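You operate a simulated robot arm through the tools that you are given. There is no shell and no other tool. Be economical: measure what you need, move in short steps, check, and stop when the job is done.

You run a simulated robot arm. Do the job below in one go: nothing can be reset, and whatever is moved stays where it is left.

Task
Lamp on, then wind the valve in the vice shut and free it.
Fine: loosen the vice after the wheel is shut; the valve goes in the white tray. Set down upright: square valve with the white wheel.

Only the result counts: the job must be done as asked and must still hold three seconds after the hand-in. Knocking over, shifting, dropping, spilling or breaking anything else fails it.

Robot
A 7-joint arm with a two-finger parallel gripper on a trunk, on a base that drives. Base frame: it is fixed to the floor where the robot stands at the start and does not move with it; the origin is under the middle of the robot, x ahead of it, y to its left, z up; the surface under the hand at the start is at about z = 880. Units: mm, rad, N and s.
With the tool pointing down near the work surface it reaches from about 220 to 700 mm from the robot's upright axis, wherever it stands. Its first joint turns from -2.897 to 2.897 rad. Places, roughly: blue hand wheel [700, 600, 1000]; orange hand wheel [800, 500, 1000]; vice knob [400, 100, 900]; white bench switch [400, 0, 800]; white hand wheel [600, 200, 1000]; white tray of the bench [700, 700, 900]. Payload 3.43 kg.
The TCP is the grasp point between the finger pads, 30 mm short of the fingertips. In the tool frame z runs along the fingers and y along their closing line. The gripper opens to 94 mm. The fingers are 28 mm wide and 10 mm thick; the gripper's body (50 by 96 mm) begins 55 mm behind the TCP.
Orientation is told as [roll, pitch, yaw] about the base's x, y, z axes, in that order, counted from this pose: with the fingers straight down and closing along the base's y, the tool's x points along the base's -x, its y along +y and its z along -z.

Tools
- The arm moves only by the tool apply_moves. Its argument "targets" is a list of rows, each a list of 3 entries, a list of its own where there are three numbers: the shift along the base's x, y, z in mm, then the turn, a rotation vector about the base's x, y, z in rad, then the finger opening in mm, from 0 to 94. In form: [[[dx, dy, dz], [rx, ry, rz], grip], ...]. A call has 1 to 10 rows; each row is the pose to reach, as a shift and turn from the pose commanded when the call began. Rows are played at 5 a second. More than 50 mm and 0.15 rad between two rows, or a gripper value outside its range, and nothing of the call is played. A pose out of reach is approached as far as the arm can. The call stops where the force on the tool passes 90 N (or 10 N more than at its start, if that is more) or the arm is blocked; 0.2 s more then pass. Each finger travels about 108 mm/s and halts on what it meets, pressing with about 38 N; the grip force reading is that of the motor and also rises with nothing between the fingers. The clock runs only during rows and for 0.2 s after the last one: add rows that repeat a pose to give the fingers time. It gives the time, the measured TCP pose, the force on the tool (base axes), the opening and the grip force at its end, in the units of the frame above (readings bear some noise), with the torque about the TCP (base axes, N m) and any sound that the robot's microphone picked up.
- Cameras (640 x 400 px; columns grow to the right, rows downward): "scene" is now at [436.4, -17.4, 1392.8]; the picture's right is [0.00, -0.17, 0.99], its down [-0.36, 0.92, 0.16] and it looks along [-0.93, -0.36, -0.06] (base axes); focal length 214 px, centre (320, 200). "wrist" rides on the gripper at [76, 14, -103] in the tool frame; the picture's right is [-0.18, 0.98, 0.00], its down [-0.75, -0.14, -0.64] and it looks along [-0.63, -0.12, 0.77] (tool axes); focal length 243 px, centre (320, 200).
- capture(camera): a new picture of that camera. It takes no simulated time.
- lift_body(by): slides the trunk up (or, below 0, down) by that many mm; the arm and the scene camera ride with it, the base frame stays. It gives what a move gives, with no picture.
- drive_base(legs): drives the robot by 1 to 6 legs, each [ahead, left, turn to the left] in mm, mm and rad, along the robot's own axes; the way and the turn of a leg run together, so that a leg with both is an arc; at most 1500 mm and 3.142 rad a leg. The arm and the cameras ride along, it lands a little off, and it stops where it bumps. It gives what a move gives.
- head_to(pan, tilt): turns the head with the scene camera to pan (to the left, within 1.396 rad either way) and tilt (down, from -0.506 to 1.204), counted from straight ahead of the robot. It gives what a move gives.
- point_at(camera, pixels): for up to 12 pixels [column, row] of the newest picture of that camera ("zoom" is the newest enlarged one), the place [x, y, z] in the base frame of the surface seen there, good to about 3 mm, but the place of the scene camera against the robot may be out by one fixed shift of up to 12 mm in any direction. It takes no simulated time.
- zoom(camera, box): a new picture of the part [left, top, right, bottom] of that camera's present view, enlarged. It takes no simulated time.
- hand_in(): hands the job in; it is judged then, once.

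Keep the steps short. Do not move on a guess: measure, check each grasp and each placing, and mend mistakes. In all there are 80 turns and 60 pictures (those below and enlarged ones count). Leave the gripper open and the arm clear of the work at the hand-in unless told otherwise, and finish with a single line.

The tools are called after "Request:" as name(argument=value, ...) on one line, values as JSON. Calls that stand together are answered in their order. apply_moves: Moves the arm, as the interface text tells. Its arguments: {"type":"object","properties":{"targets":{"type":"array"}},"required":["targets"]} The other tools are called the same way: lift_body (by) slides the trunk up or down; drive_base (legs) drives the base; head_to (pan, tilt) turns the head that bears the scene camera; capture (camera) takes a picture; point_at (camera, pixels) gives the place of the surface under pixels of a picture; zoom (camera, box) takes an enlarged picture of a part of a camera's view; hand_in () hands the job in.

At the start:

```text
t: 0.0
eef_pos: [425.9, 28.9, 1276.6]
ee_rot: [0.0, 0.0, -0.001]
wrist_force: [0.1, 0.1, 0.0]
moment: [0.02, -0.03, -0.01]
finger_gap: 93.8
gripper_force: 0.2
trunk travel left (down, up): [-350.0, 240.0]
robot x, y, heading: [2.2, -0.6, -0.0]
head pan, tilt: [-1.4, 1.201]
```

scene: 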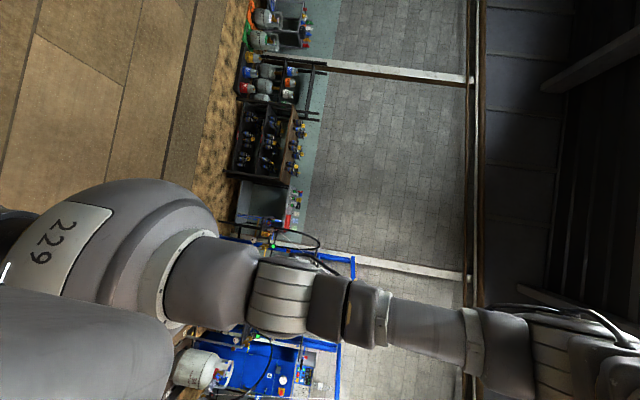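
wrist: 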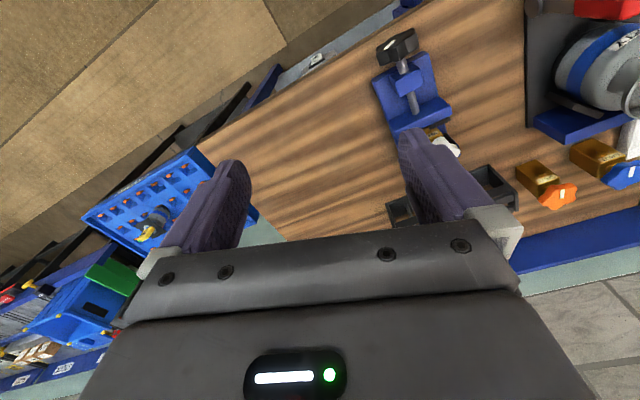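

The head looks away to the right. I'll turn it toward the bench ahead and take a picture.

Request:
head_to(pan=0.3, tilt=0.8)

Request:
capture(camera="scene")

```text
t: 1.7
eef_pos: [425.7, 30.1, 1275.8]
ee_rot: [0.0, 0.0, -0.001]
wrist_force: [-0.3, 0.1, -0.3]
moment: [-0.01, 0.0, -0.05]
finger_gap: 94.1
gripper_force: 0.1
trunk travel left (down, up): [-350.0, 240.0]
robot x, y, heading: [-0.7, -0.3, -0.001]
head pan, tilt: [0.3, 0.799]
```

```text
57 pictures are left
```

scene: 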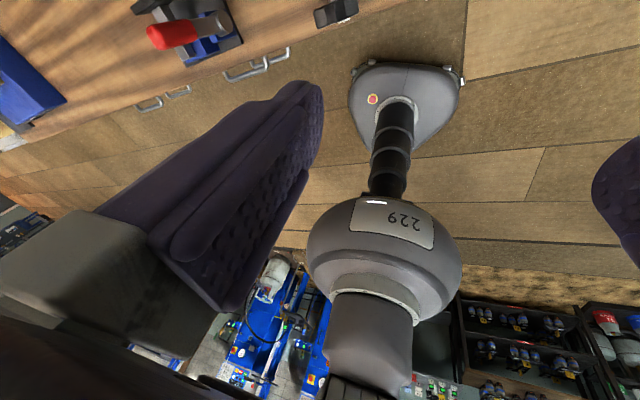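

The scene camera evidently looks downward/back past the fingers. I'll tilt it up to see the bench ahead.

Request:
head_to(pan=0.0, tilt=-0.5)

Request:
capture(camera="scene")

Request:
head_to(pan=0.9, tilt=-0.5)

Request:
capture(camera="scene")

```text
t: 3.2
eef_pos: [425.9, 29.8, 1276.1]
ee_rot: [0.0, -0.001, -0.001]
wrist_force: [-0.6, -1.0, 0.3]
moment: [0.02, 0.0, 0.04]
finger_gap: 94.1
gripper_force: 0.1
trunk travel left (down, up): [-350.0, 240.0]
robot x, y, heading: [-0.9, -4.5, 0.005]
head pan, tilt: [0.0, -0.499]
```

```text
56 pictures are left
```

scene: 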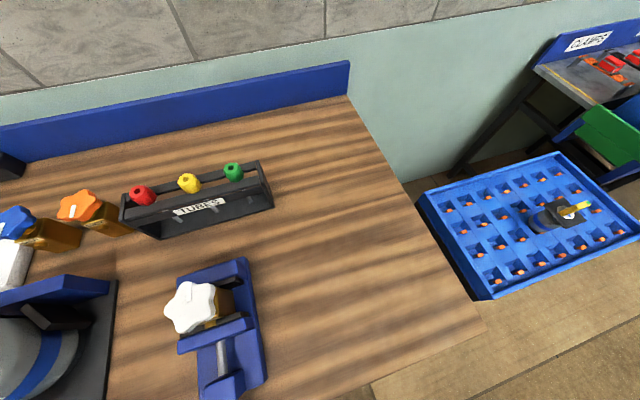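

```text
t: 4.4
eef_pos: [426.7, 28.1, 1276.3]
ee_rot: [-0.001, 0.0, 0.001]
wrist_force: [-0.1, -0.4, 0.5]
moment: [-0.02, -0.01, 0.02]
finger_gap: 93.8
gripper_force: 0.0
trunk travel left (down, up): [-350.0, 240.0]
robot x, y, heading: [-0.9, 2.0, -0.004]
head pan, tilt: [0.901, -0.499]
```

```text
55 pictures are left
```

scene: 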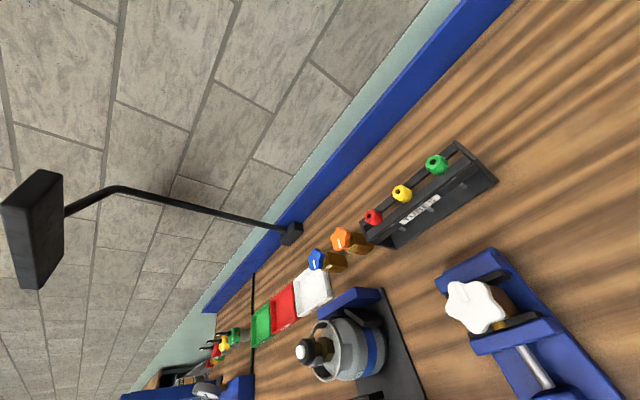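

Now I see the vice with the white wheel, orange/blue valves, trays, tube rack and lamp. I'll measure from this picture, then look straight down for the bench edge, knob and switch.

Request:
point_at(camera="scene", pixels=[[475, 303], [500, 335], [520, 345], [345, 240], [318, 260], [312, 290], [283, 305], [262, 325], [310, 345], [435, 165], [35, 230], [540, 365]])

Request:
head_to(pan=0.0, tilt=0.3)

Request:
capture(camera="scene")

```text
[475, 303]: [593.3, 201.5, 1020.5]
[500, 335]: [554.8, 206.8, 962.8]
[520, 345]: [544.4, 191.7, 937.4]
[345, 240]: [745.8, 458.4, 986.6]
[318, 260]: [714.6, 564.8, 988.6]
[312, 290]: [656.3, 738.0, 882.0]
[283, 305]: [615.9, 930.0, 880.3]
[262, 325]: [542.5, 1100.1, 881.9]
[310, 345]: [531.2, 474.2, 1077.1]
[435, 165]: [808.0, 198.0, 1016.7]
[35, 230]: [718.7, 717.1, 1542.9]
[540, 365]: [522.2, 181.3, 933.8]
```

```text
t: 5.6
eef_pos: [425.2, 29.8, 1275.6]
ee_rot: [-0.001, 0.0, -0.001]
wrist_force: [0.0, -0.2, 0.2]
moment: [0.03, 0.0, -0.02]
finger_gap: 93.8
gripper_force: 0.1
trunk travel left (down, up): [-350.0, 240.0]
robot x, y, heading: [2.0, -2.6, 0.001]
head pan, tilt: [0.0, 0.3]
```

```text
54 pictures are left
```

scene: 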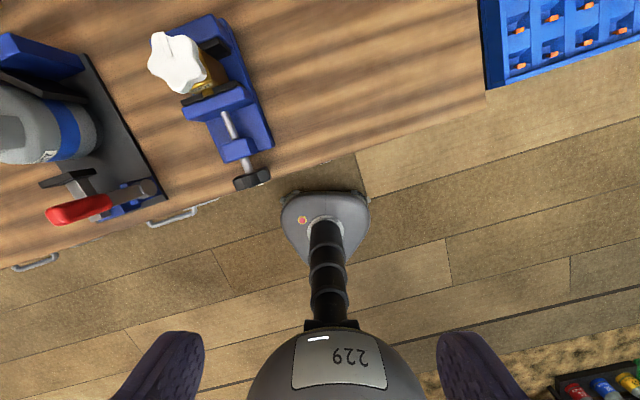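

Bench is yawed; the vice knob is around pixel (250,180), the wheel at (177,62). I'll enlarge the vice and measure points.

Request:
zoom(camera="scene", box=[130, 0, 290, 200])

Request:
point_at(camera="scene", pixels=[[177, 62], [205, 62], [215, 98], [240, 148], [230, 125], [252, 178], [237, 184], [266, 175], [485, 100], [275, 175], [180, 210], [35, 262]])

```text
2.00 times, centred on (210, 100) of scene
```

zoom: 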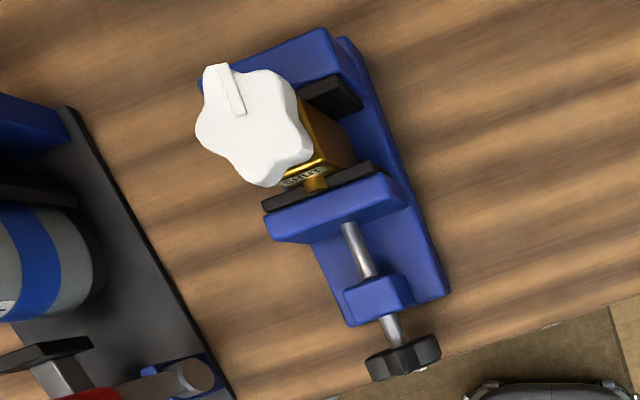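

```text
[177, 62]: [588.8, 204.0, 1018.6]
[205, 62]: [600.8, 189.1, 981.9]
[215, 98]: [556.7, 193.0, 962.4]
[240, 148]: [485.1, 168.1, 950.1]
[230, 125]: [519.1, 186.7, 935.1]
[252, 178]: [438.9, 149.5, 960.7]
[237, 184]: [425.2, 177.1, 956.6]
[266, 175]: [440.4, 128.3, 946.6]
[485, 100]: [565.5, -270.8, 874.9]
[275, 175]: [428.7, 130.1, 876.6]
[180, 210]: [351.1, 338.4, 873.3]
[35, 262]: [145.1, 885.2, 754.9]
```

The bench axis is yawed ≈0.34 rad. The switch is on the bench front, hidden from above. I'll back the robot off 300 mm and pitch the tool forward to see the front.

Request:
drive_base(legs=[[-300, 0, 0]])

Request:
apply_moves(targets=[[[0, 0, -30], [0, -0.14, 0], 94], [[0, 0, -60], [0, -0.28, 0], 94], [[0, 0, -90], [0, -0.42, 0], 94], [[0, 0, -120], [0, -0.56, 0], 94], [[0, 0, -150], [0, -0.7, 0], 94], [[0, 0, -180], [0, -0.84, 0], 94], [[0, 0, -180], [0, -0.98, 0], 94], [[0, 0, -180], [0, -1.12, 0], 94]])

Request:
head_to(pan=0.0, tilt=0.0)

Request:
capture(camera="scene")

```text
t: 7.7
eef_pos: [122.4, 29.6, 1276.4]
ee_rot: [0.002, 0.0, 0.002]
wrist_force: [-0.6, 0.0, 0.2]
moment: [0.02, -0.02, -0.02]
finger_gap: 94.1
gripper_force: 0.0
trunk travel left (down, up): [-350.0, 240.0]
robot x, y, heading: [-304.0, 0.1, -0.001]
head pan, tilt: [0.0, 0.3]
```

```text
t: 9.4
eef_pos: [133.9, 29.9, 1090.1]
ee_rot: [-0.005, -1.121, 0.006]
wrist_force: [0.4, -1.6, 0.3]
moment: [-0.02, 0.0, -0.02]
finger_gap: 93.9
gripper_force: 0.1
out of reach, approached as far as the arm can: row 6, 7, 8
trunk travel left (down, up): [-350.0, 240.0]
robot x, y, heading: [-299.6, -1.2, 0.008]
head pan, tilt: [0.0, 0.3]
```

```text
t: 10.2
eef_pos: [133.7, 30.0, 1090.3]
ee_rot: [-0.005, -1.118, 0.007]
wrist_force: [0.3, 0.5, -0.3]
moment: [-0.01, 0.03, -0.01]
finger_gap: 94.1
gripper_force: 0.0
trunk travel left (down, up): [-350.0, 240.0]
robot x, y, heading: [-299.7, 0.7, 0.003]
head pan, tilt: [0.0, 0.0]
```

```text
52 pictures are left
```

scene: 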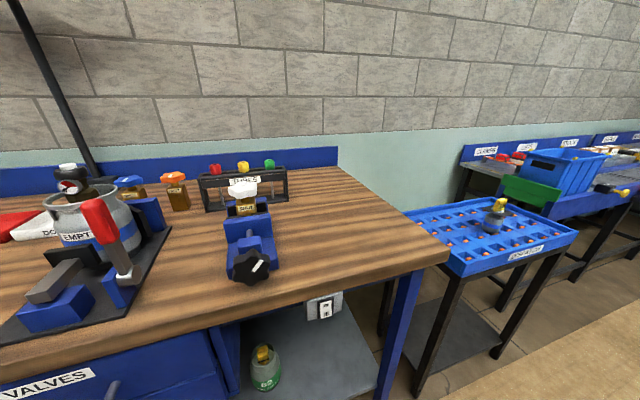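

The camera rides the hand. The switch box shows at (325,308) and the vice knob at (250,265). I'll enlarge both.

Request:
zoom(camera="scene", box=[270, 260, 390, 340])

Request:
zoom(camera="scene", box=[190, 160, 310, 300])

Request:
point_at(camera="scene", pixels=[[321, 309], [330, 309], [310, 300], [340, 296], [250, 265], [232, 268], [268, 268], [250, 250], [250, 282], [300, 290], [440, 262], [240, 187]])

```text
5.00 times, centred on (330, 300) of scene
```

zoom: 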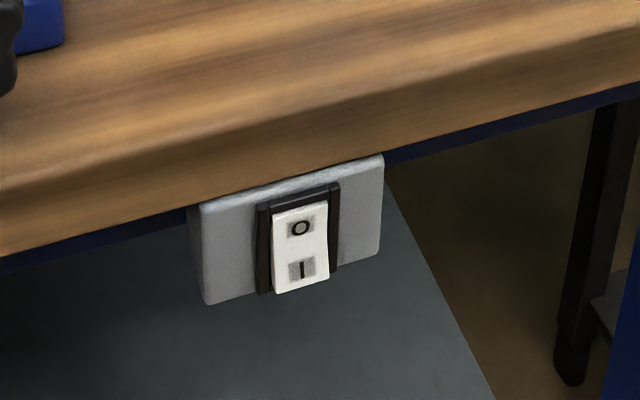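

```text
2.86 times, centred on (250, 230) of scene
```

zoom: 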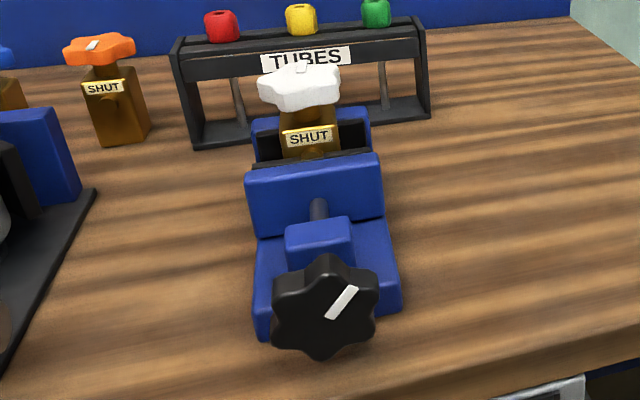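

```text
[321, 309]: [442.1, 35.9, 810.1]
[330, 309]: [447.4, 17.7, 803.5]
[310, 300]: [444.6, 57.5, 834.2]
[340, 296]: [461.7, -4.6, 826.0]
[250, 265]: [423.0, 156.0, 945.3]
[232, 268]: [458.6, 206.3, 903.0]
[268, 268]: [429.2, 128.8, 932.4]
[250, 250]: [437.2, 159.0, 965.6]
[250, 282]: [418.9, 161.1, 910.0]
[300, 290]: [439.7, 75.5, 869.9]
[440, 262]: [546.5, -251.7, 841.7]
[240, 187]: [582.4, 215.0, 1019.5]
```

The rocker has O on top and I below, so pressing the bottom turns it on. The valve's SHUT plate faces the bench front and the pointer is on the opposite side, so about half a turn clockwise. I'll square the robot with the bench (turn 0.338) and shift right, then view the switch from the hand lower down.

Request:
drive_base(legs=[[0, 0, 0.338], [0, -170, 0]])

Request:
lift_body(by=-200)

Request:
capture(camera="scene")

Request:
capture(camera="wrist")

```text
t: 12.8
eef_pos: [156.2, 10.8, 1091.0]
ee_rot: [-0.003, -1.122, 0.343]
wrist_force: [0.4, 0.5, 0.0]
moment: [0.02, -0.01, 0.0]
finger_gap: 94.1
gripper_force: 0.1
trunk travel left (down, up): [-350.0, 240.0]
robot x, y, heading: [-242.7, -162.5, 0.346]
head pan, tilt: [0.0, 0.0]
```

```text
t: 14.9
eef_pos: [155.3, 11.5, 890.0]
ee_rot: [-0.005, -1.121, 0.344]
wrist_force: [-0.3, -0.6, 0.1]
moment: [0.02, 0.01, 0.01]
finger_gap: 94.0
gripper_force: 0.1
trunk travel left (down, up): [-150.0, 440.0]
robot x, y, heading: [-239.9, -159.8, 0.345]
head pan, tilt: [0.0, 0.0]
```

```text
49 pictures are left
```

scene: 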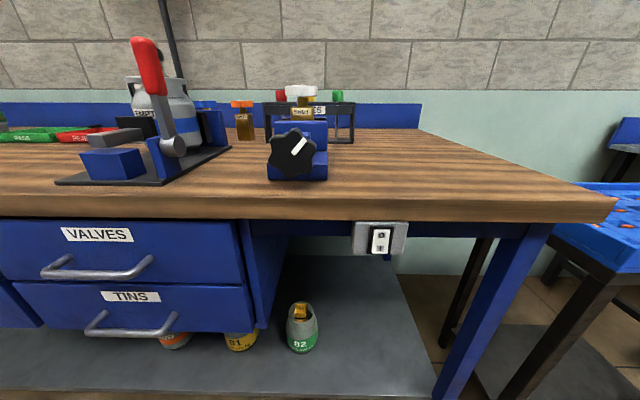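

```text
48 pictures are left
```

wrist: 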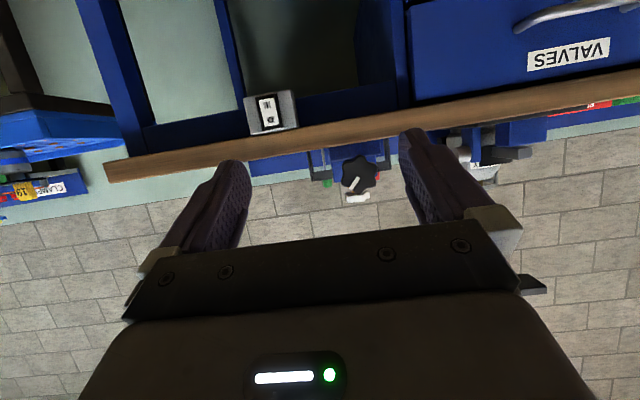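

Both cameras see the switch. I'll measure the same features in each to calibrate the scene camera, and zoom the wrist view on the rocker.

Request:
point_at(camera="scene", pixels=[[381, 234], [381, 246], [358, 240], [403, 240], [292, 155], [300, 88]])

Request:
zoom(camera="wrist", box=[230, 75, 310, 145])

Request:
point_at(camera="wrist", pixels=[[269, 119], [268, 104], [254, 115], [291, 108], [358, 178], [357, 198]])

```text
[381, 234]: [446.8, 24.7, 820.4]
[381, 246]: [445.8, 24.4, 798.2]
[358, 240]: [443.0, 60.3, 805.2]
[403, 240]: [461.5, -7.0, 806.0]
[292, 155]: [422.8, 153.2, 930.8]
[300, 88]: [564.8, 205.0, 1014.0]
```

```text
5.71 times, centred on (270, 110) of wrist
```

zoom: 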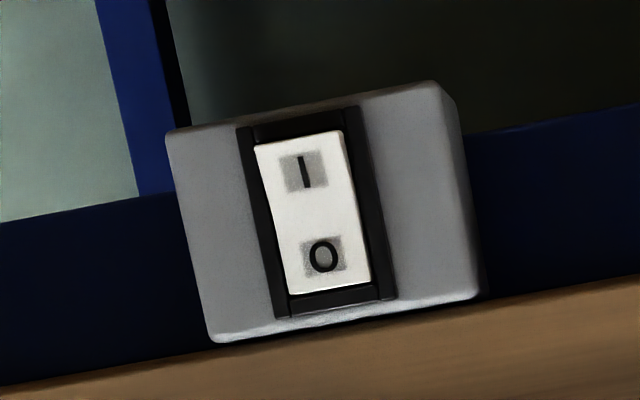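

```text
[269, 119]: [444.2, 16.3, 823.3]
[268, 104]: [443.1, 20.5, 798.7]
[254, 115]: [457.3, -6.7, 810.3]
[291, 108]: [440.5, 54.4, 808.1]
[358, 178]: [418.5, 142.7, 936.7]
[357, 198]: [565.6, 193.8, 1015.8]
```

Wrist camera gives the "I" half at about (443,20,800) with face normal toward the robot. I'll close the fingers, level the tool and stop 30 mm in front of it at z≈795.

Request:
apply_moves(targets=[[[38, -2, -16], [0.021, -0.06, 0], 0], [[77, -4, -32], [0.043, -0.12, 0], 0], [[116, -6, -48], [0.064, -0.18, 0], 0], [[154, -8, -64], [0.085, -0.239, 0], 0], [[193, -10, -80], [0.107, -0.3, 0], 0], [[231.5, -11.6, -95], [0.128, -0.358, 0], 0], [[231.5, -11.6, -95], [0.128, -0.358, 0], 0]])

Request:
capture(camera="wrist")

```text
t: 16.5
eef_pos: [389.4, 0.3, 795.4]
ee_rot: [-0.008, -1.501, 0.347]
wrist_force: [-0.1, 0.3, 0.5]
moment: [0.0, 0.04, 0.0]
finger_gap: 0.1
gripper_force: 32.8
trunk travel left (down, up): [-150.0, 440.0]
robot x, y, heading: [-242.2, -163.8, 0.343]
head pan, tilt: [0.0, 0.0]
```

```text
46 pictures are left
```

wrist: 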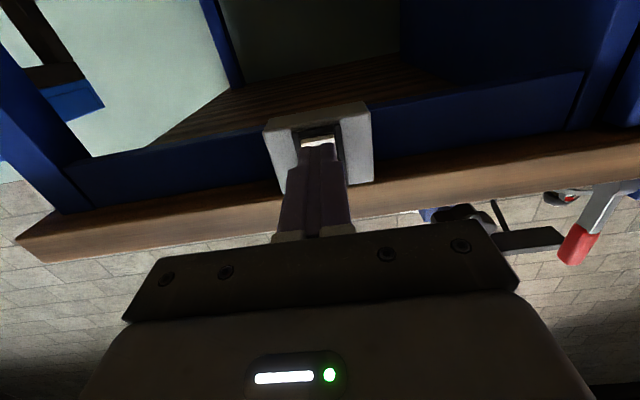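

Aligned on the rocker. Pushing forward in small steps.

Request:
apply_moves(targets=[[[17, 6, 0], [0, 0, 0], 0], [[22.6, 8.1, 0], [0, 0, 0], 0], [[26.4, 9.4, 0], [0, 0, 0], 0], [[29.2, 10.5, 0], [0, 0, 0], 0], [[32, 11.5, 0], [0, 0, 0], 0]])

Request:
zoom(camera="wrist", box=[250, 90, 390, 200])

```text
t: 17.7
eef_pos: [412.1, 8.7, 794.3]
ee_rot: [0.001, -1.495, 0.339]
wrist_force: [-53.3, -19.6, -5.2]
moment: [0.24, -0.44, -0.12]
finger_gap: 0.0
gripper_force: 32.6
trunk travel left (down, up): [-150.0, 440.0]
robot x, y, heading: [-243.9, -161.7, 0.337]
head pan, tilt: [0.0, 0.0]
heard: click
```

```text
3.64 times, centred on (320, 145) of wrist
```

zoom: 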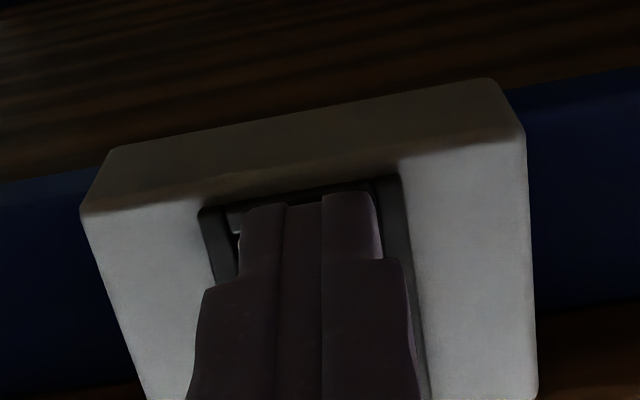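

A click was heard. I'll back off and look at the rocker and lamp.

Request:
apply_moves(targets=[[[-38, -13, 0], [0, 0, 0], 0], [[-76, -26, 0], [0, 0, 0], 20], [[-114, -39, 15], [0, 0, 0], 60], [[-151, -53, 50], [0, 0, 0], 94], [[-185, -66, 84], [0, 0, 0], 94]])

Request:
capture(camera="scene")

Request:
zoom(camera="wrist", box=[260, 60, 420, 160])

```text
refused: row 4 steps farther than a row can; nothing moved
```

```text
44 pictures are left
```

scene: 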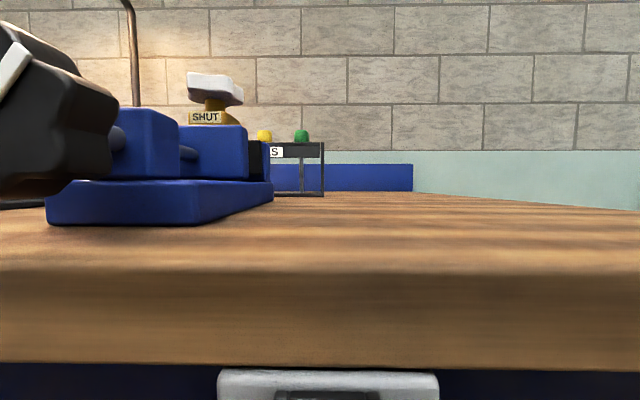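

```text
4.00 times, centred on (340, 110) of wrist
```

zoom: 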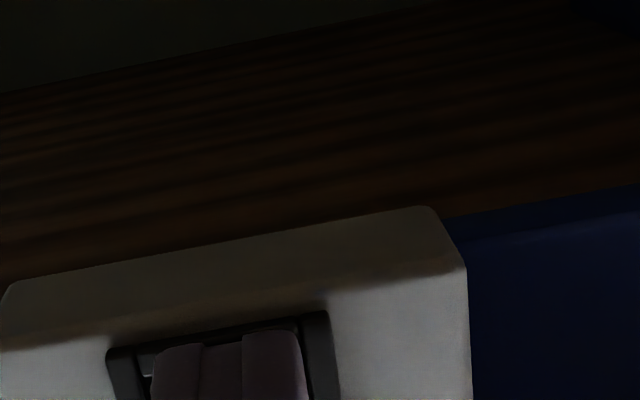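

Warm light on the wall: the lamp appears on. Smaller rows to retreat.

Request:
apply_moves(targets=[[[-38, -13, 0], [0, 0, 0], 0], [[-76, -26, 0], [0, 0, 0], 20], [[-114, -39, 10], [0, 0, 0], 60], [[-145, -50, 35], [0, 0, 0], 94], [[-174, -61, 70], [0, 0, 0], 94], [[-200, -70, 105], [0, 0, 0], 94]])

Request:
capture(camera="scene")

Request:
lift_body(by=200)

```text
t: 19.1
eef_pos: [234.0, -53.0, 877.3]
ee_rot: [0.041, -1.482, 0.298]
wrist_force: [39.3, 13.5, -23.2]
moment: [0.03, 0.23, 0.15]
finger_gap: 94.1
gripper_force: 0.1
trunk travel left (down, up): [-150.0, 440.0]
robot x, y, heading: [-243.7, -163.6, 0.341]
head pan, tilt: [0.0, 0.0]
stopped in row 6: the force on the tool passed its limit at 158 N (the readings are from after the stop); the commanded pose is now the measured one
```

```text
42 pictures are left
```

scene: 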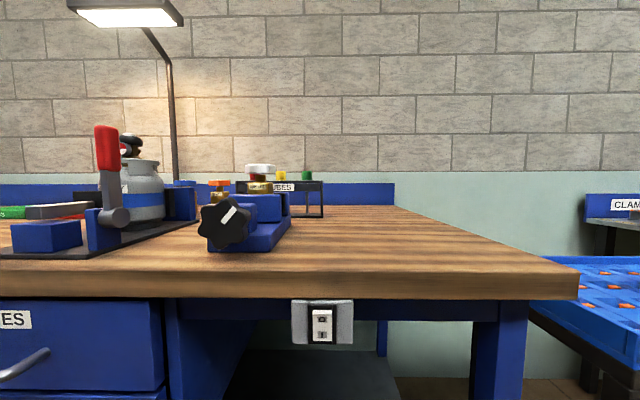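

```text
t: 21.2
eef_pos: [234.5, -54.0, 1078.2]
ee_rot: [0.04, -1.483, 0.299]
wrist_force: [64.6, 21.2, -30.2]
moment: [-0.42, 1.44, 0.14]
finger_gap: 94.0
gripper_force: 0.0
trunk travel left (down, up): [-350.0, 240.0]
robot x, y, heading: [-241.7, -158.0, 0.342]
head pan, tilt: [0.0, 0.0]
```

Lamp is lit. The tool is pressing against something (self-contact from folding too far); I'll extend forward and up and pitch down to relieve it.

Request:
apply_moves(targets=[[[38, 13, 20], [0, 0, 0], 94], [[70, 25, 50], [-0.04, 0.11, 0], 94], [[90, 32, 90], [-0.08, 0.23, 0], 94], [[110, 39, 130], [-0.12, 0.34, 0], 94], [[130, 46, 160], [-0.17, 0.46, 0], 94], [[130, 46, 190], [-0.21, 0.58, 0], 94], [[130, 46, 210], [-0.26, 0.7, 0], 94]])

```text
t: 22.9
eef_pos: [364.1, -5.9, 1288.8]
ee_rot: [-0.011, -0.739, 0.349]
wrist_force: [0.7, 0.1, 0.2]
moment: [-0.05, 0.01, 0.02]
finger_gap: 93.9
gripper_force: 0.1
trunk travel left (down, up): [-350.0, 240.0]
robot x, y, heading: [-247.0, -163.1, 0.342]
head pan, tilt: [0.0, 0.0]
```

Free now. I'll drive ahead to have the wheel at a comfortable 570 mm reach, then point the tool down above it.

Request:
drive_base(legs=[[330, 50, 0]])

Request:
apply_moves(targets=[[[-15, -5, 0], [-0.045, 0.12, 0], 94], [[-30, -10, 0], [-0.09, 0.24, 0], 94], [[-45, -15, 0], [-0.13, 0.37, 0], 94], [[-60, -20, 0], [-0.18, 0.49, 0], 94], [[-75, -25, 0], [-0.22, 0.61, 0], 94], [[-90, -30, 0], [-0.25, 0.695, 0], 94]])

Request:
capture(camera="wrist")

Request:
capture(camera="scene")

```text
t: 25.1
eef_pos: [660.4, 156.3, 1287.8]
ee_rot: [-0.011, -0.74, 0.356]
wrist_force: [-0.2, 0.3, -0.4]
moment: [0.0, 0.02, 0.01]
finger_gap: 94.0
gripper_force: 0.1
trunk travel left (down, up): [-350.0, 240.0]
robot x, y, heading: [57.5, -3.1, 0.345]
head pan, tilt: [0.0, 0.0]
```

```text
t: 26.5
eef_pos: [568.2, 127.1, 1288.7]
ee_rot: [-0.005, 0.001, 0.352]
wrist_force: [1.1, 0.6, -0.8]
moment: [0.01, -0.01, -0.03]
finger_gap: 94.2
gripper_force: 0.0
trunk travel left (down, up): [-350.0, 240.0]
robot x, y, heading: [52.9, -1.0, 0.342]
head pan, tilt: [0.0, 0.0]
```

```text
41 pictures are left
```

wrist: 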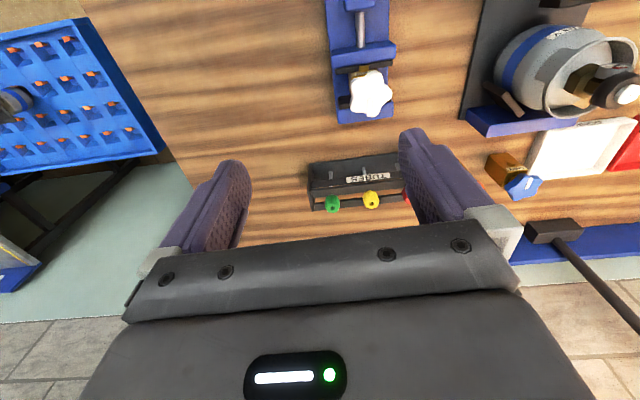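

```text
40 pictures are left
```

scene: 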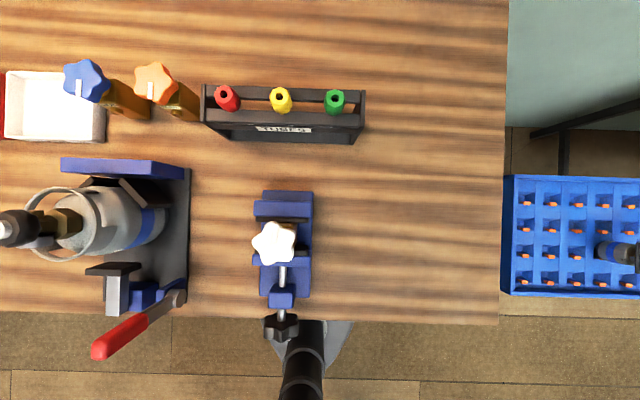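

Blue and orange pointers point to the bench front (shut); white's points away. I'll zoom on the white wheel in both views and measure.

Request:
zoom(camera="wrist", box=[320, 50, 420, 130])

Request:
zoom(camera="scene", box=[234, 185, 330, 345])

Request:
point_at(camera="wrist", pixels=[[370, 93], [370, 74], [370, 112], [352, 93], [389, 93]])

Request:
point_at(camera="scene", pixels=[[274, 242], [256, 242], [291, 242], [274, 226], [274, 261], [278, 325], [55, 100]])

```text
5.00 times, centred on (370, 90) of wrist
```

zoom: 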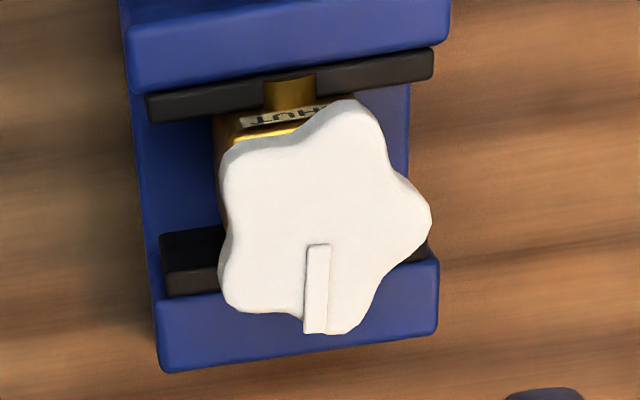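

```text
2.50 times, centred on (282, 265) of scene
```

zoom: 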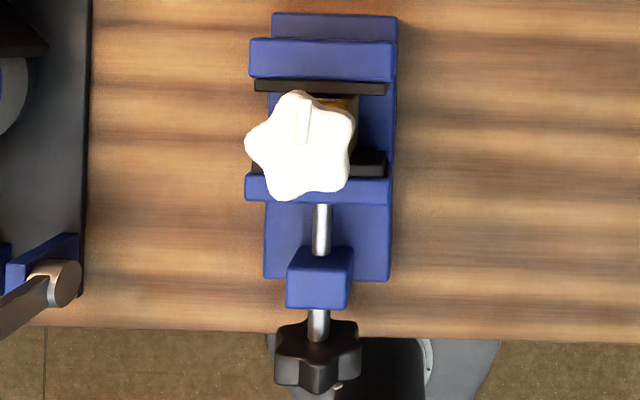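

```text
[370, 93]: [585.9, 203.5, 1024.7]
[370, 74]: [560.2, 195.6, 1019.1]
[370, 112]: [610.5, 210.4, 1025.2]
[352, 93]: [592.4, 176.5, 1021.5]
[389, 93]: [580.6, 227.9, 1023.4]
```

```text
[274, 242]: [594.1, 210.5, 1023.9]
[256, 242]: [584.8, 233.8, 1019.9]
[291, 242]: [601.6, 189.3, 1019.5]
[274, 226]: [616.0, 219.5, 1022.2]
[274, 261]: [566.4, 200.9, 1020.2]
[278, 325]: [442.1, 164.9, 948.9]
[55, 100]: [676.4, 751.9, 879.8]
```

Wheel centre ≈ (587.5, 203.5), top z≈1023, five lobes ~62 mm across, one lobe axis near +0.56 rad from my closing line. I'll hover above it, turned +0.56, and check.

Request:
apply_moves(targets=[[[5, 20, -40], [0, 0, 0.14], 94], [[10, 40, -80], [0, 0, 0.28], 94], [[15, 60, -115], [0, 0, 0.42], 94], [[19.3, 76.4, -150], [0, 0, 0.56], 94], [[19.3, 76.4, -185], [0, 0, 0.56], 94]])

Request:
capture(camera="wrist")

Request:
capture(camera="scene")

```text
t: 27.7
eef_pos: [587.8, 203.0, 1102.8]
ee_rot: [-0.006, 0.0, 0.915]
wrist_force: [0.1, -0.4, -1.0]
moment: [-0.02, -0.02, 0.0]
finger_gap: 93.8
gripper_force: 0.1
trunk travel left (down, up): [-350.0, 240.0]
robot x, y, heading: [54.2, -1.1, 0.348]
head pan, tilt: [0.0, 0.0]
```

```text
37 pictures are left
```

wrist: 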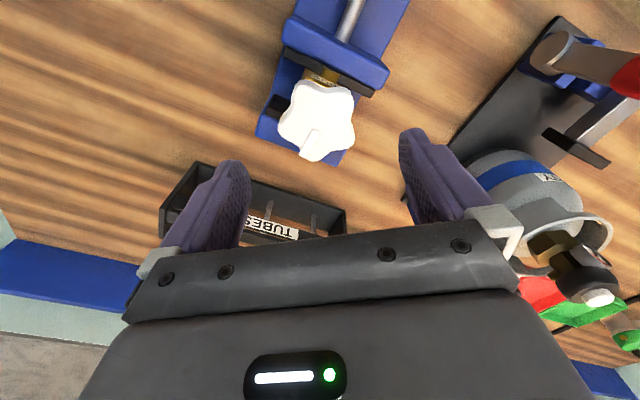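

```text
36 pictures are left
```

scene: 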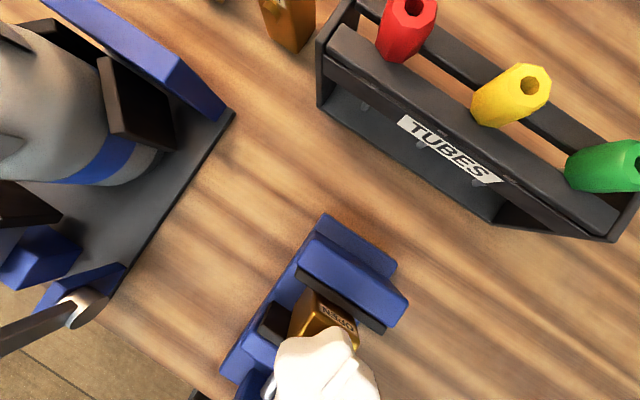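

The wheel sits between the fingers. Zoom to check lobe alignment with the closing line.

Request:
zoom(camera="wrist", box=[258, 75, 378, 170])

Request:
point_at(camera="zoom", pixels=[[320, 190], [115, 240], [200, 70], [440, 80], [480, 270], [290, 370]])

```text
4.21 times, centred on (318, 122) of wrist
```

zoom: 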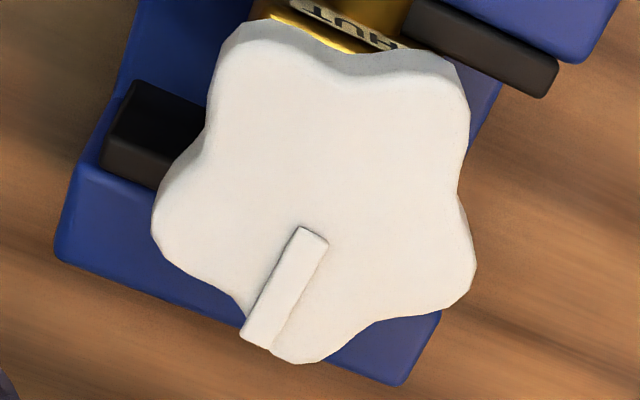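

```text
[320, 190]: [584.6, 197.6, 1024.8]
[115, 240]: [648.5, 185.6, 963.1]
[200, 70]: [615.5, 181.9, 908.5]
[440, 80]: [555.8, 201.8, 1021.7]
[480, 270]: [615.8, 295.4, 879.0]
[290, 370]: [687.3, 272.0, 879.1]
```

Lobe axis lines up with the closing line, centre within ~3 mm. Descending to z≈1029 and closing.

Request:
apply_moves(targets=[[[-1, -1, -40], [0, 0, 0], 94], [[-1.5, -1.5, -74], [0, 0, 0], 94], [[-1.5, -1.5, -74], [0, 0, 0], 70], [[-1.5, -1.5, -74], [0, 0, 0], 40], [[-1.5, -1.5, -74], [0, 0, 0], 40]])

Request:
capture(camera="wrist")

```text
t: 28.9
eef_pos: [588.9, 200.8, 1029.0]
ee_rot: [-0.005, 0.0, 0.913]
wrist_force: [4.3, -2.1, 0.9]
moment: [-0.11, -0.32, -0.04]
finger_gap: 60.8
gripper_force: 37.8
trunk travel left (down, up): [-350.0, 240.0]
robot x, y, heading: [54.0, -3.5, 0.351]
head pan, tilt: [0.0, 0.0]
```

```text
34 pictures are left
```

wrist: 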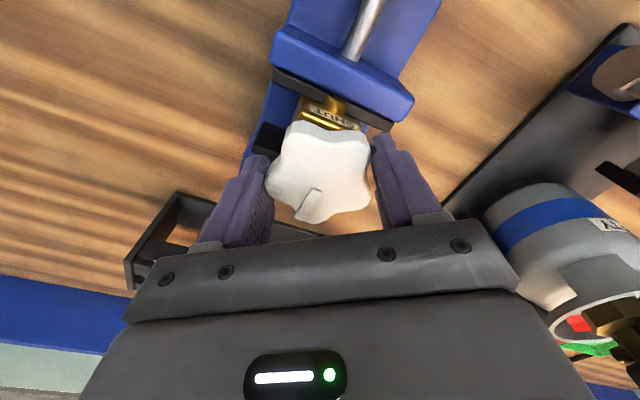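

Gripped at 60.8 mm. Turning clockwise (seen from above) by 1.4 rad.

Request:
apply_moves(targets=[[[0, 0, 0], [0, 0, -0.14], 40], [[0, 0, 0], [0, 0, -0.28], 40], [[0, 0, 0], [0, 0, -0.42], 40], [[0, 0, 0], [0, 0, -0.56], 40], [[0, 0, 0], [0, 0, -0.7], 40], [[0, 0, 0], [0, 0, -0.84], 40], [[0, 0, 0], [0, 0, -0.98], 40], [[0, 0, 0], [0, 0, -1.12], 40], [[0, 0, 0], [0, 0, -1.26], 40], [[0, 0, 0], [0, 0, -1.4], 40]])

Request:
capture(camera="wrist")

```text
t: 31.1
eef_pos: [587.6, 203.7, 1029.6]
ee_rot: [-0.005, -0.001, -0.489]
wrist_force: [2.9, 13.4, 9.8]
moment: [1.21, -0.03, 0.04]
finger_gap: 60.8
gripper_force: 38.0
trunk travel left (down, up): [-350.0, 240.0]
robot x, y, heading: [54.5, -2.3, 0.352]
head pan, tilt: [0.0, 0.0]
```

```text
33 pictures are left
```

wrist: 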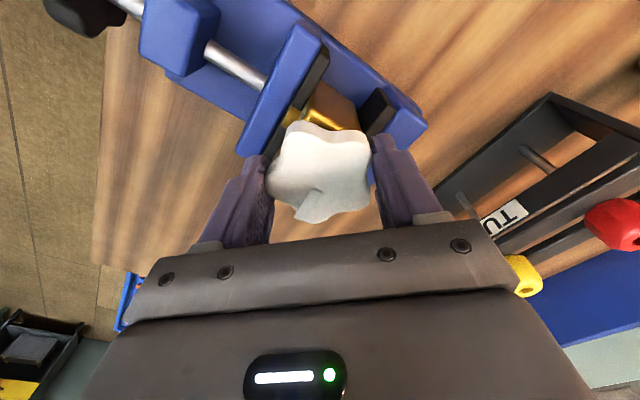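

Wheel turned with the hand. Continuing clockwise.

Request:
apply_moves(targets=[[[0, 0, 0], [0, 0, -0.14], 40], [[0, 0, 0], [0, 0, -0.28], 40], [[0, 0, 0], [0, 0, -0.42], 40], [[0, 0, 0], [0, 0, -0.56], 40], [[0, 0, 0], [0, 0, -0.7], 40], [[0, 0, 0], [0, 0, -0.84], 40]])

```text
t: 32.5
eef_pos: [589.3, 204.4, 1030.1]
ee_rot: [-0.003, -0.002, -1.331]
wrist_force: [15.9, 21.6, 18.0]
moment: [1.09, -0.96, 0.06]
finger_gap: 60.7
gripper_force: 38.1
trunk travel left (down, up): [-350.0, 240.0]
robot x, y, heading: [51.4, -1.6, 0.35]
head pan, tilt: [0.0, 0.0]
```

No stop yet, still reachable. Continue a bit more.

Request:
apply_moves(targets=[[[0, 0, 0], [0, 0, -0.14], 40], [[0, 0, 0], [0, 0, -0.28], 40], [[0, 0, 0], [0, 0, -0.42], 40], [[0, 0, 0], [0, 0, -0.56], 40]])

Request:
capture(camera="wrist")

```text
t: 33.5
eef_pos: [589.0, 202.4, 1028.9]
ee_rot: [-0.002, 0.0, -1.889]
wrist_force: [19.6, 21.2, 20.8]
moment: [0.48, -1.2, 0.04]
finger_gap: 60.8
gripper_force: 38.2
trunk travel left (down, up): [-350.0, 240.0]
robot x, y, heading: [54.9, -0.3, 0.343]
head pan, tilt: [0.0, 0.0]
```

```text
32 pictures are left
```

wrist: 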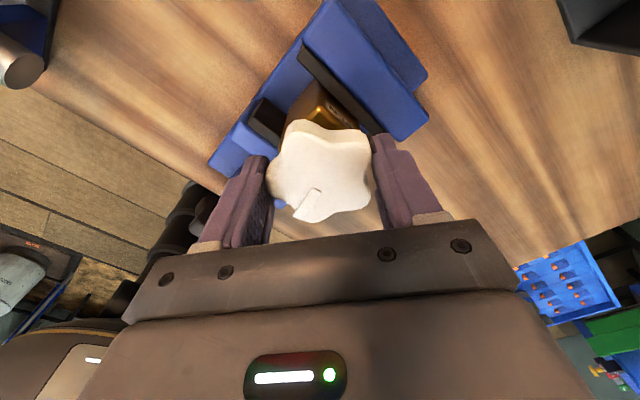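

2.8 rad done; continuing in smaller steps watching for a stop.

Request:
apply_moves(targets=[[[0, 0, 0], [0, 0, -0.1], 40], [[0, 0, 0], [0, 0, -0.2], 40], [[0, 0, 0], [0, 0, -0.26], 40], [[0, 0, 0], [0, 0, -0.32], 40]])

Request:
capture(camera="scene")

```text
t: 34.5
eef_pos: [588.6, 200.7, 1029.5]
ee_rot: [-0.005, -0.001, -2.211]
wrist_force: [20.1, 10.1, 19.8]
moment: [-0.71, -1.03, 0.86]
finger_gap: 61.1
gripper_force: 38.0
trunk travel left (down, up): [-350.0, 240.0]
robot x, y, heading: [47.7, 1.1, 0.346]
head pan, tilt: [0.0, 0.0]
```

```text
31 pictures are left
```

scene: 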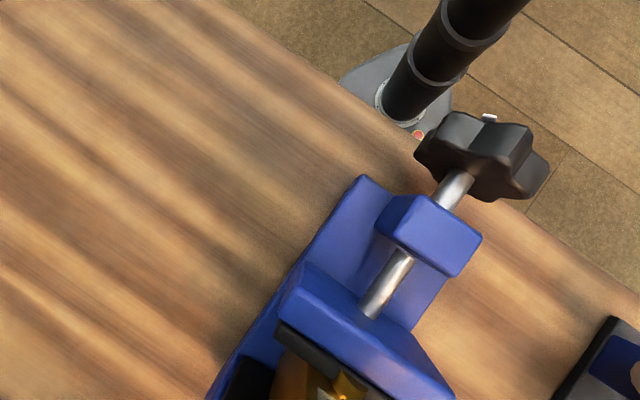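

Torque about z rose to 0.86 N·m: a stop is being reached. A little more to confirm.

Request:
apply_moves(targets=[[[0, 0, 0], [0, 0, -0.04], 40], [[0, 0, 0], [0, 0, -0.08], 40], [[0, 0, 0], [0, 0, -0.08], 40]])

```text
t: 35.3
eef_pos: [586.5, 200.3, 1029.6]
ee_rot: [-0.006, -0.001, -2.287]
wrist_force: [16.3, 1.7, 23.5]
moment: [-0.58, -0.73, 0.72]
finger_gap: 60.9
gripper_force: 38.1
trunk travel left (down, up): [-350.0, 240.0]
robot x, y, heading: [56.7, -4.7, 0.347]
head pan, tilt: [0.0, 0.0]
```

Torque no longer rises (may be slipping on the stop). I'll open, rise and look at the pointer.

Request:
apply_moves(targets=[[[0, 0, 0], [0, 0, 0], 94], [[0, 0, 0], [0, 0, 0], 94], [[0, 0, 40], [0, 0, 0.14], 94], [[0, 0, 80], [0, 0, 0.28], 94]])

Request:
capture(camera="wrist")

```text
t: 36.3
eef_pos: [587.5, 201.1, 1110.6]
ee_rot: [-0.006, -0.001, -2.005]
wrist_force: [0.0, 0.0, 0.5]
moment: [-0.02, 0.0, -0.01]
finger_gap: 94.0
gripper_force: 0.1
trunk travel left (down, up): [-350.0, 240.0]
robot x, y, heading: [51.2, -4.1, 0.348]
head pan, tilt: [0.0, 0.0]
```

```text
30 pictures are left
```

wrist: 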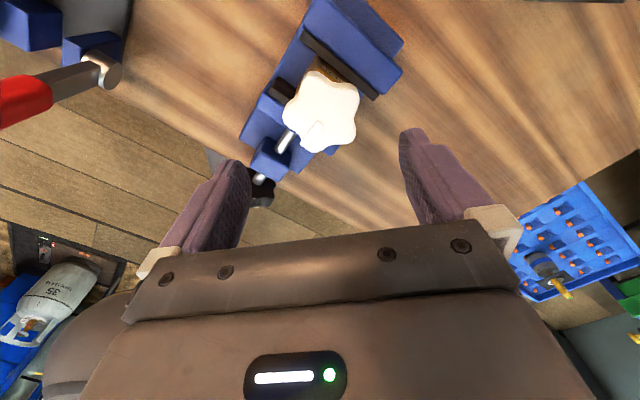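

Request:
zoom(camera="wrist", box=[230, 40, 410, 200])

```text
2.50 times, centred on (320, 120) of wrist
```

zoom: 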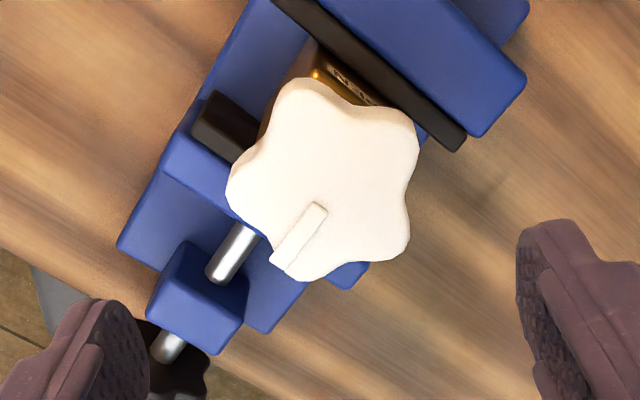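

The pointer now lies along the vice axis toward the SHUT plate. Next the vice knob: rise and unwind the wrist, then back off.

Request:
apply_moves(targets=[[[0, 0, 40], [0, 0, 0.14], 94], [[0, 0, 70], [0, 0, 0.28], 94], [[0, 0, 70], [0, 0, 0.42], 94], [[0, 0, 70], [0, 0, 0.56], 94], [[0, 0, 70], [0, 0, 0.7], 94], [[0, 0, 70], [0, 0, 0.84], 94], [[0, 0, 70], [0, 0, 0.98], 94], [[0, 0, 70], [0, 0, 1.12], 94], [[0, 0, 70], [0, 0, 1.26], 94], [[0, 0, 70], [0, 0, 1.4], 94]])

Request:
apply_moves(targets=[[[0, 0, 0], [0, 0, 0.14], 94], [[0, 0, 0], [0, 0, 0.28], 94], [[0, 0, 0], [0, 0, 0.42], 94], [[0, 0, 0], [0, 0, 0.56], 94], [[0, 0, 0], [0, 0, 0.7], 94], [[0, 0, 0], [0, 0, 0.84], 94], [[0, 0, 0], [0, 0, 0.945], 94]])

Request:
drive_base(legs=[[-280, 0, 0]])

Request:
apply_moves(targets=[[[0, 0, 0], [0.047, -0.133, 0], 94], [[0, 0, 0], [0.093, -0.265, 0], 94], [[0, 0, 0], [0.14, -0.396, 0], 94], [[0, 0, 0], [0.187, -0.528, 0], 94], [[0, 0, 0], [0.233, -0.66, 0], 94], [[0, 0, 0], [0.28, -0.792, 0], 94], [[0, 0, 0], [0.327, -0.924, 0], 94], [[0, 0, 0], [0.373, -1.056, 0], 94]])

```text
t: 38.5
eef_pos: [588.4, 200.1, 1179.9]
ee_rot: [-0.007, 0.001, -0.605]
wrist_force: [-0.7, 0.0, -0.4]
moment: [0.0, -0.03, 0.0]
finger_gap: 94.0
gripper_force: 0.2
trunk travel left (down, up): [-350.0, 240.0]
robot x, y, heading: [52.5, 0.1, 0.345]
head pan, tilt: [0.0, 0.0]
```

```text
t: 40.1
eef_pos: [586.7, 200.3, 1179.4]
ee_rot: [-0.007, 0.0, 0.339]
wrist_force: [-0.2, -0.6, -0.5]
moment: [0.0, 0.01, 0.0]
finger_gap: 93.9
gripper_force: 0.0
trunk travel left (down, up): [-350.0, 240.0]
robot x, y, heading: [50.9, -0.7, 0.348]
head pan, tilt: [0.0, 0.0]
```

```text
t: 42.0
eef_pos: [321.5, 106.2, 1179.0]
ee_rot: [-0.005, -0.003, 0.34]
wrist_force: [-0.3, 0.0, -1.0]
moment: [-0.01, -0.07, 0.0]
finger_gap: 93.8
gripper_force: 0.1
trunk travel left (down, up): [-350.0, 240.0]
robot x, y, heading: [-209.4, -98.3, 0.353]
head pan, tilt: [0.0, 0.0]
```

```text
t: 43.8
eef_pos: [322.9, 107.4, 1178.0]
ee_rot: [-0.007, -1.122, 0.34]
wrist_force: [-0.4, 0.1, -0.2]
moment: [0.01, -0.01, 0.02]
finger_gap: 94.1
gripper_force: 0.0
trunk travel left (down, up): [-350.0, 240.0]
robot x, y, heading: [-211.9, -100.8, 0.353]
head pan, tilt: [0.0, 0.0]
```

Lower the trunk 200 mm to bring the hand to knob level in front of the bench, then level the tool.

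Request:
lift_body(by=-200)

Request:
apply_moves(targets=[[[0, 0, -10], [0.047, -0.133, 0], 94], [[0, 0, -20], [0.093, -0.265, 0], 94], [[0, 0, -30], [0.14, -0.396, 0], 94], [[0, 0, -38], [0.15, -0.423, 0], 94]])

Request:
capture(camera="wrist")

Request:
capture(camera="scene")

```text
t: 46.0
eef_pos: [323.5, 106.7, 979.6]
ee_rot: [-0.007, -1.12, 0.34]
wrist_force: [0.7, 0.7, 0.0]
moment: [0.0, -0.03, 0.03]
finger_gap: 93.8
gripper_force: 0.1
trunk travel left (down, up): [-150.0, 440.0]
robot x, y, heading: [-211.9, -96.5, 0.352]
head pan, tilt: [0.0, 0.0]
```

```text
t: 47.0
eef_pos: [324.2, 107.0, 941.2]
ee_rot: [-0.307, -1.57, 0.641]
wrist_force: [0.9, 0.6, 0.1]
moment: [-0.02, -0.02, -0.01]
finger_gap: 93.9
gripper_force: 0.0
trunk travel left (down, up): [-150.0, 440.0]
robot x, y, heading: [-213.4, -101.0, 0.351]
head pan, tilt: [0.0, 0.0]
```

```text
28 pictures are left
```

wrist: 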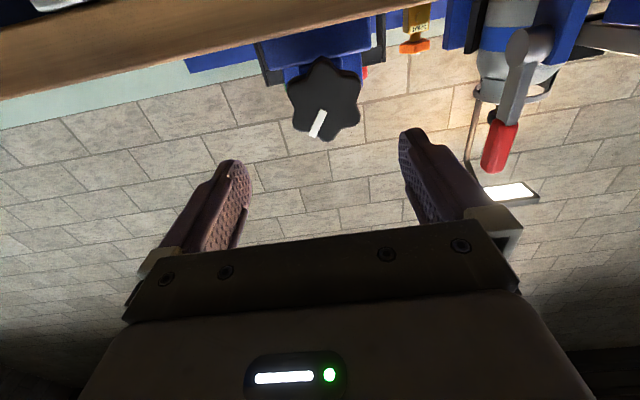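

```text
27 pictures are left
```

scene: 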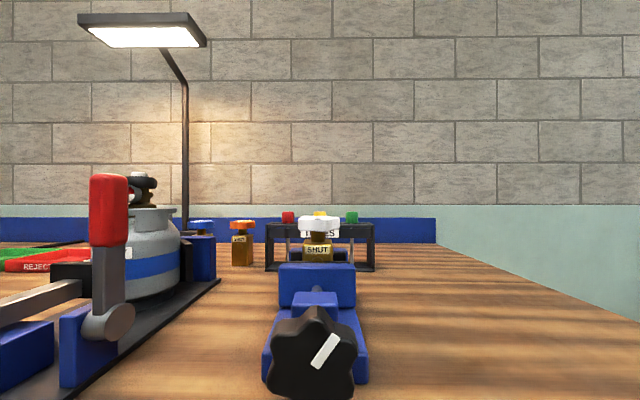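

Knob at wrist (323,97). Zoom and measure its centre and lobes; also zoom scene on the wheel pointer.

Request:
zoom(camera="wrist", box=[263, 45, 383, 150])

Request:
point_at(camera="wrist", pixels=[[324, 98], [324, 70], [324, 130], [298, 98], [352, 98]])

Request:
zoom(camera="scene", box=[250, 200, 390, 300])

```text
3.81 times, centred on (323, 98) of wrist
```

zoom: 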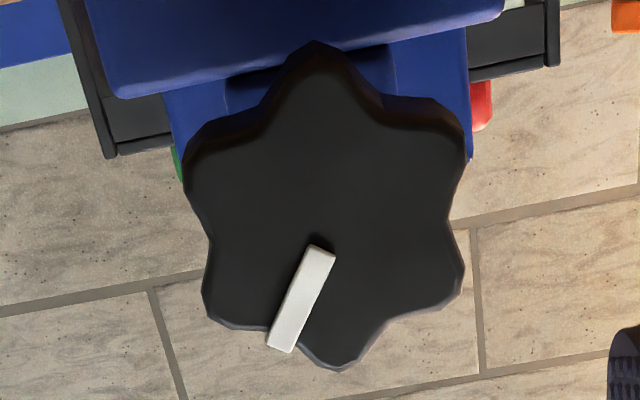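

```text
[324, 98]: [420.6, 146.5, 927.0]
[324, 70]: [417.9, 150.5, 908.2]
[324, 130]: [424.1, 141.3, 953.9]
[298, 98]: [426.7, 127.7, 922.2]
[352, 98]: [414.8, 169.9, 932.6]
```

```text
4.00 times, centred on (320, 250) of scene
```

zoom: 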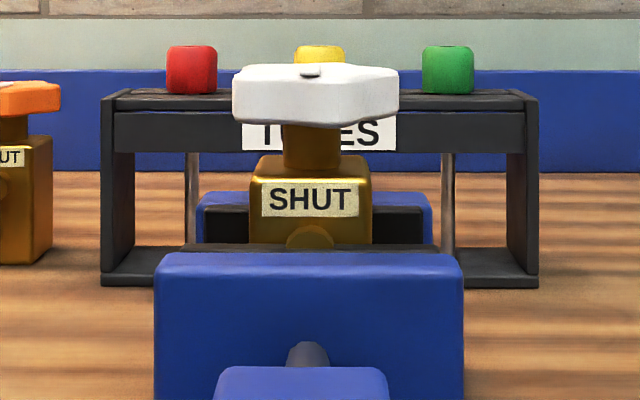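

Knob: six lobes, centre ≈ (420.7,146.3,929.5). I'll grip across valleys: pre-turn the hand clockwise (about the forward axis) by 2.2 rad in two calls while lining up in front, then approach.

Request:
apply_moves(targets=[[[17, 9, -6], [0.138, 0.049, 0], 94], [[35, 17.7, -11.7], [0.276, 0.098, 0], 94], [[35, 17.7, -11.7], [0.414, 0.146, 0], 94], [[35, 17.7, -11.7], [0.552, 0.195, 0], 94], [[35, 17.7, -11.7], [0.69, 0.244, 0], 94], [[35, 17.7, -11.7], [0.828, 0.293, 0], 80], [[35, 17.7, -11.7], [0.966, 0.342, 0], 80], [[35, 17.7, -11.7], [1.104, 0.39, 0], 80], [[35, 17.7, -11.7], [1.242, 0.439, 0], 80], [[35, 17.7, -11.7], [1.38, 0.488, 0], 80]])

Request:
apply_moves(targets=[[[0, 0, 0], [0.138, 0.049, 0], 80], [[0, 0, 0], [0.276, 0.098, 0], 80], [[0, 0, 0], [0.414, 0.146, 0], 80], [[0, 0, 0], [0.552, 0.195, 0], 80], [[0, 0, 0], [0.69, 0.244, 0], 80]])

Request:
capture(camera="wrist")

```text
t: 49.2
eef_pos: [358.6, 123.3, 927.8]
ee_rot: [1.563, -0.106, -1.23]
wrist_force: [-0.3, -0.2, -0.2]
moment: [0.0, 0.01, 0.03]
finger_gap: 80.1
gripper_force: 0.1
trunk travel left (down, up): [-150.0, 440.0]
robot x, y, heading: [-212.4, -94.0, 0.35]
head pan, tilt: [0.0, 0.0]
```

```text
t: 50.4
eef_pos: [358.0, 123.3, 928.8]
ee_rot: [1.566, 0.628, -1.229]
wrist_force: [-0.2, 0.8, 0.1]
moment: [0.02, 0.05, 0.0]
finger_gap: 80.0
gripper_force: 0.0
trunk travel left (down, up): [-150.0, 440.0]
robot x, y, heading: [-209.4, -94.1, 0.347]
head pan, tilt: [0.0, 0.0]
```

```text
24 pictures are left
```

wrist: 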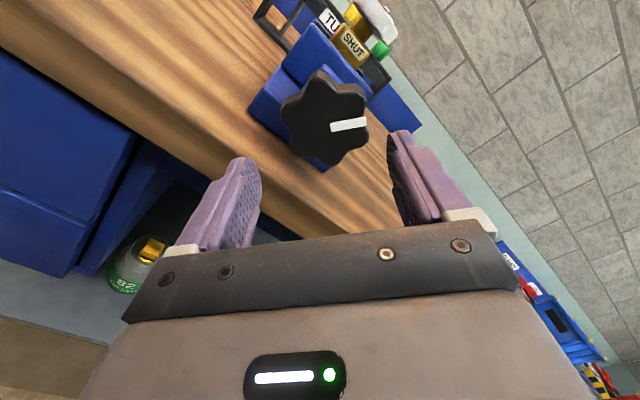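

Request:
zoom(camera="wrist", box=[265, 60, 385, 175])

```text
3.48 times, centred on (325, 118) of wrist
```

zoom: 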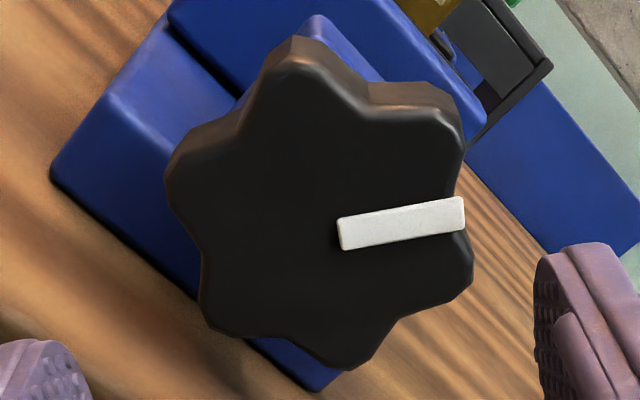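

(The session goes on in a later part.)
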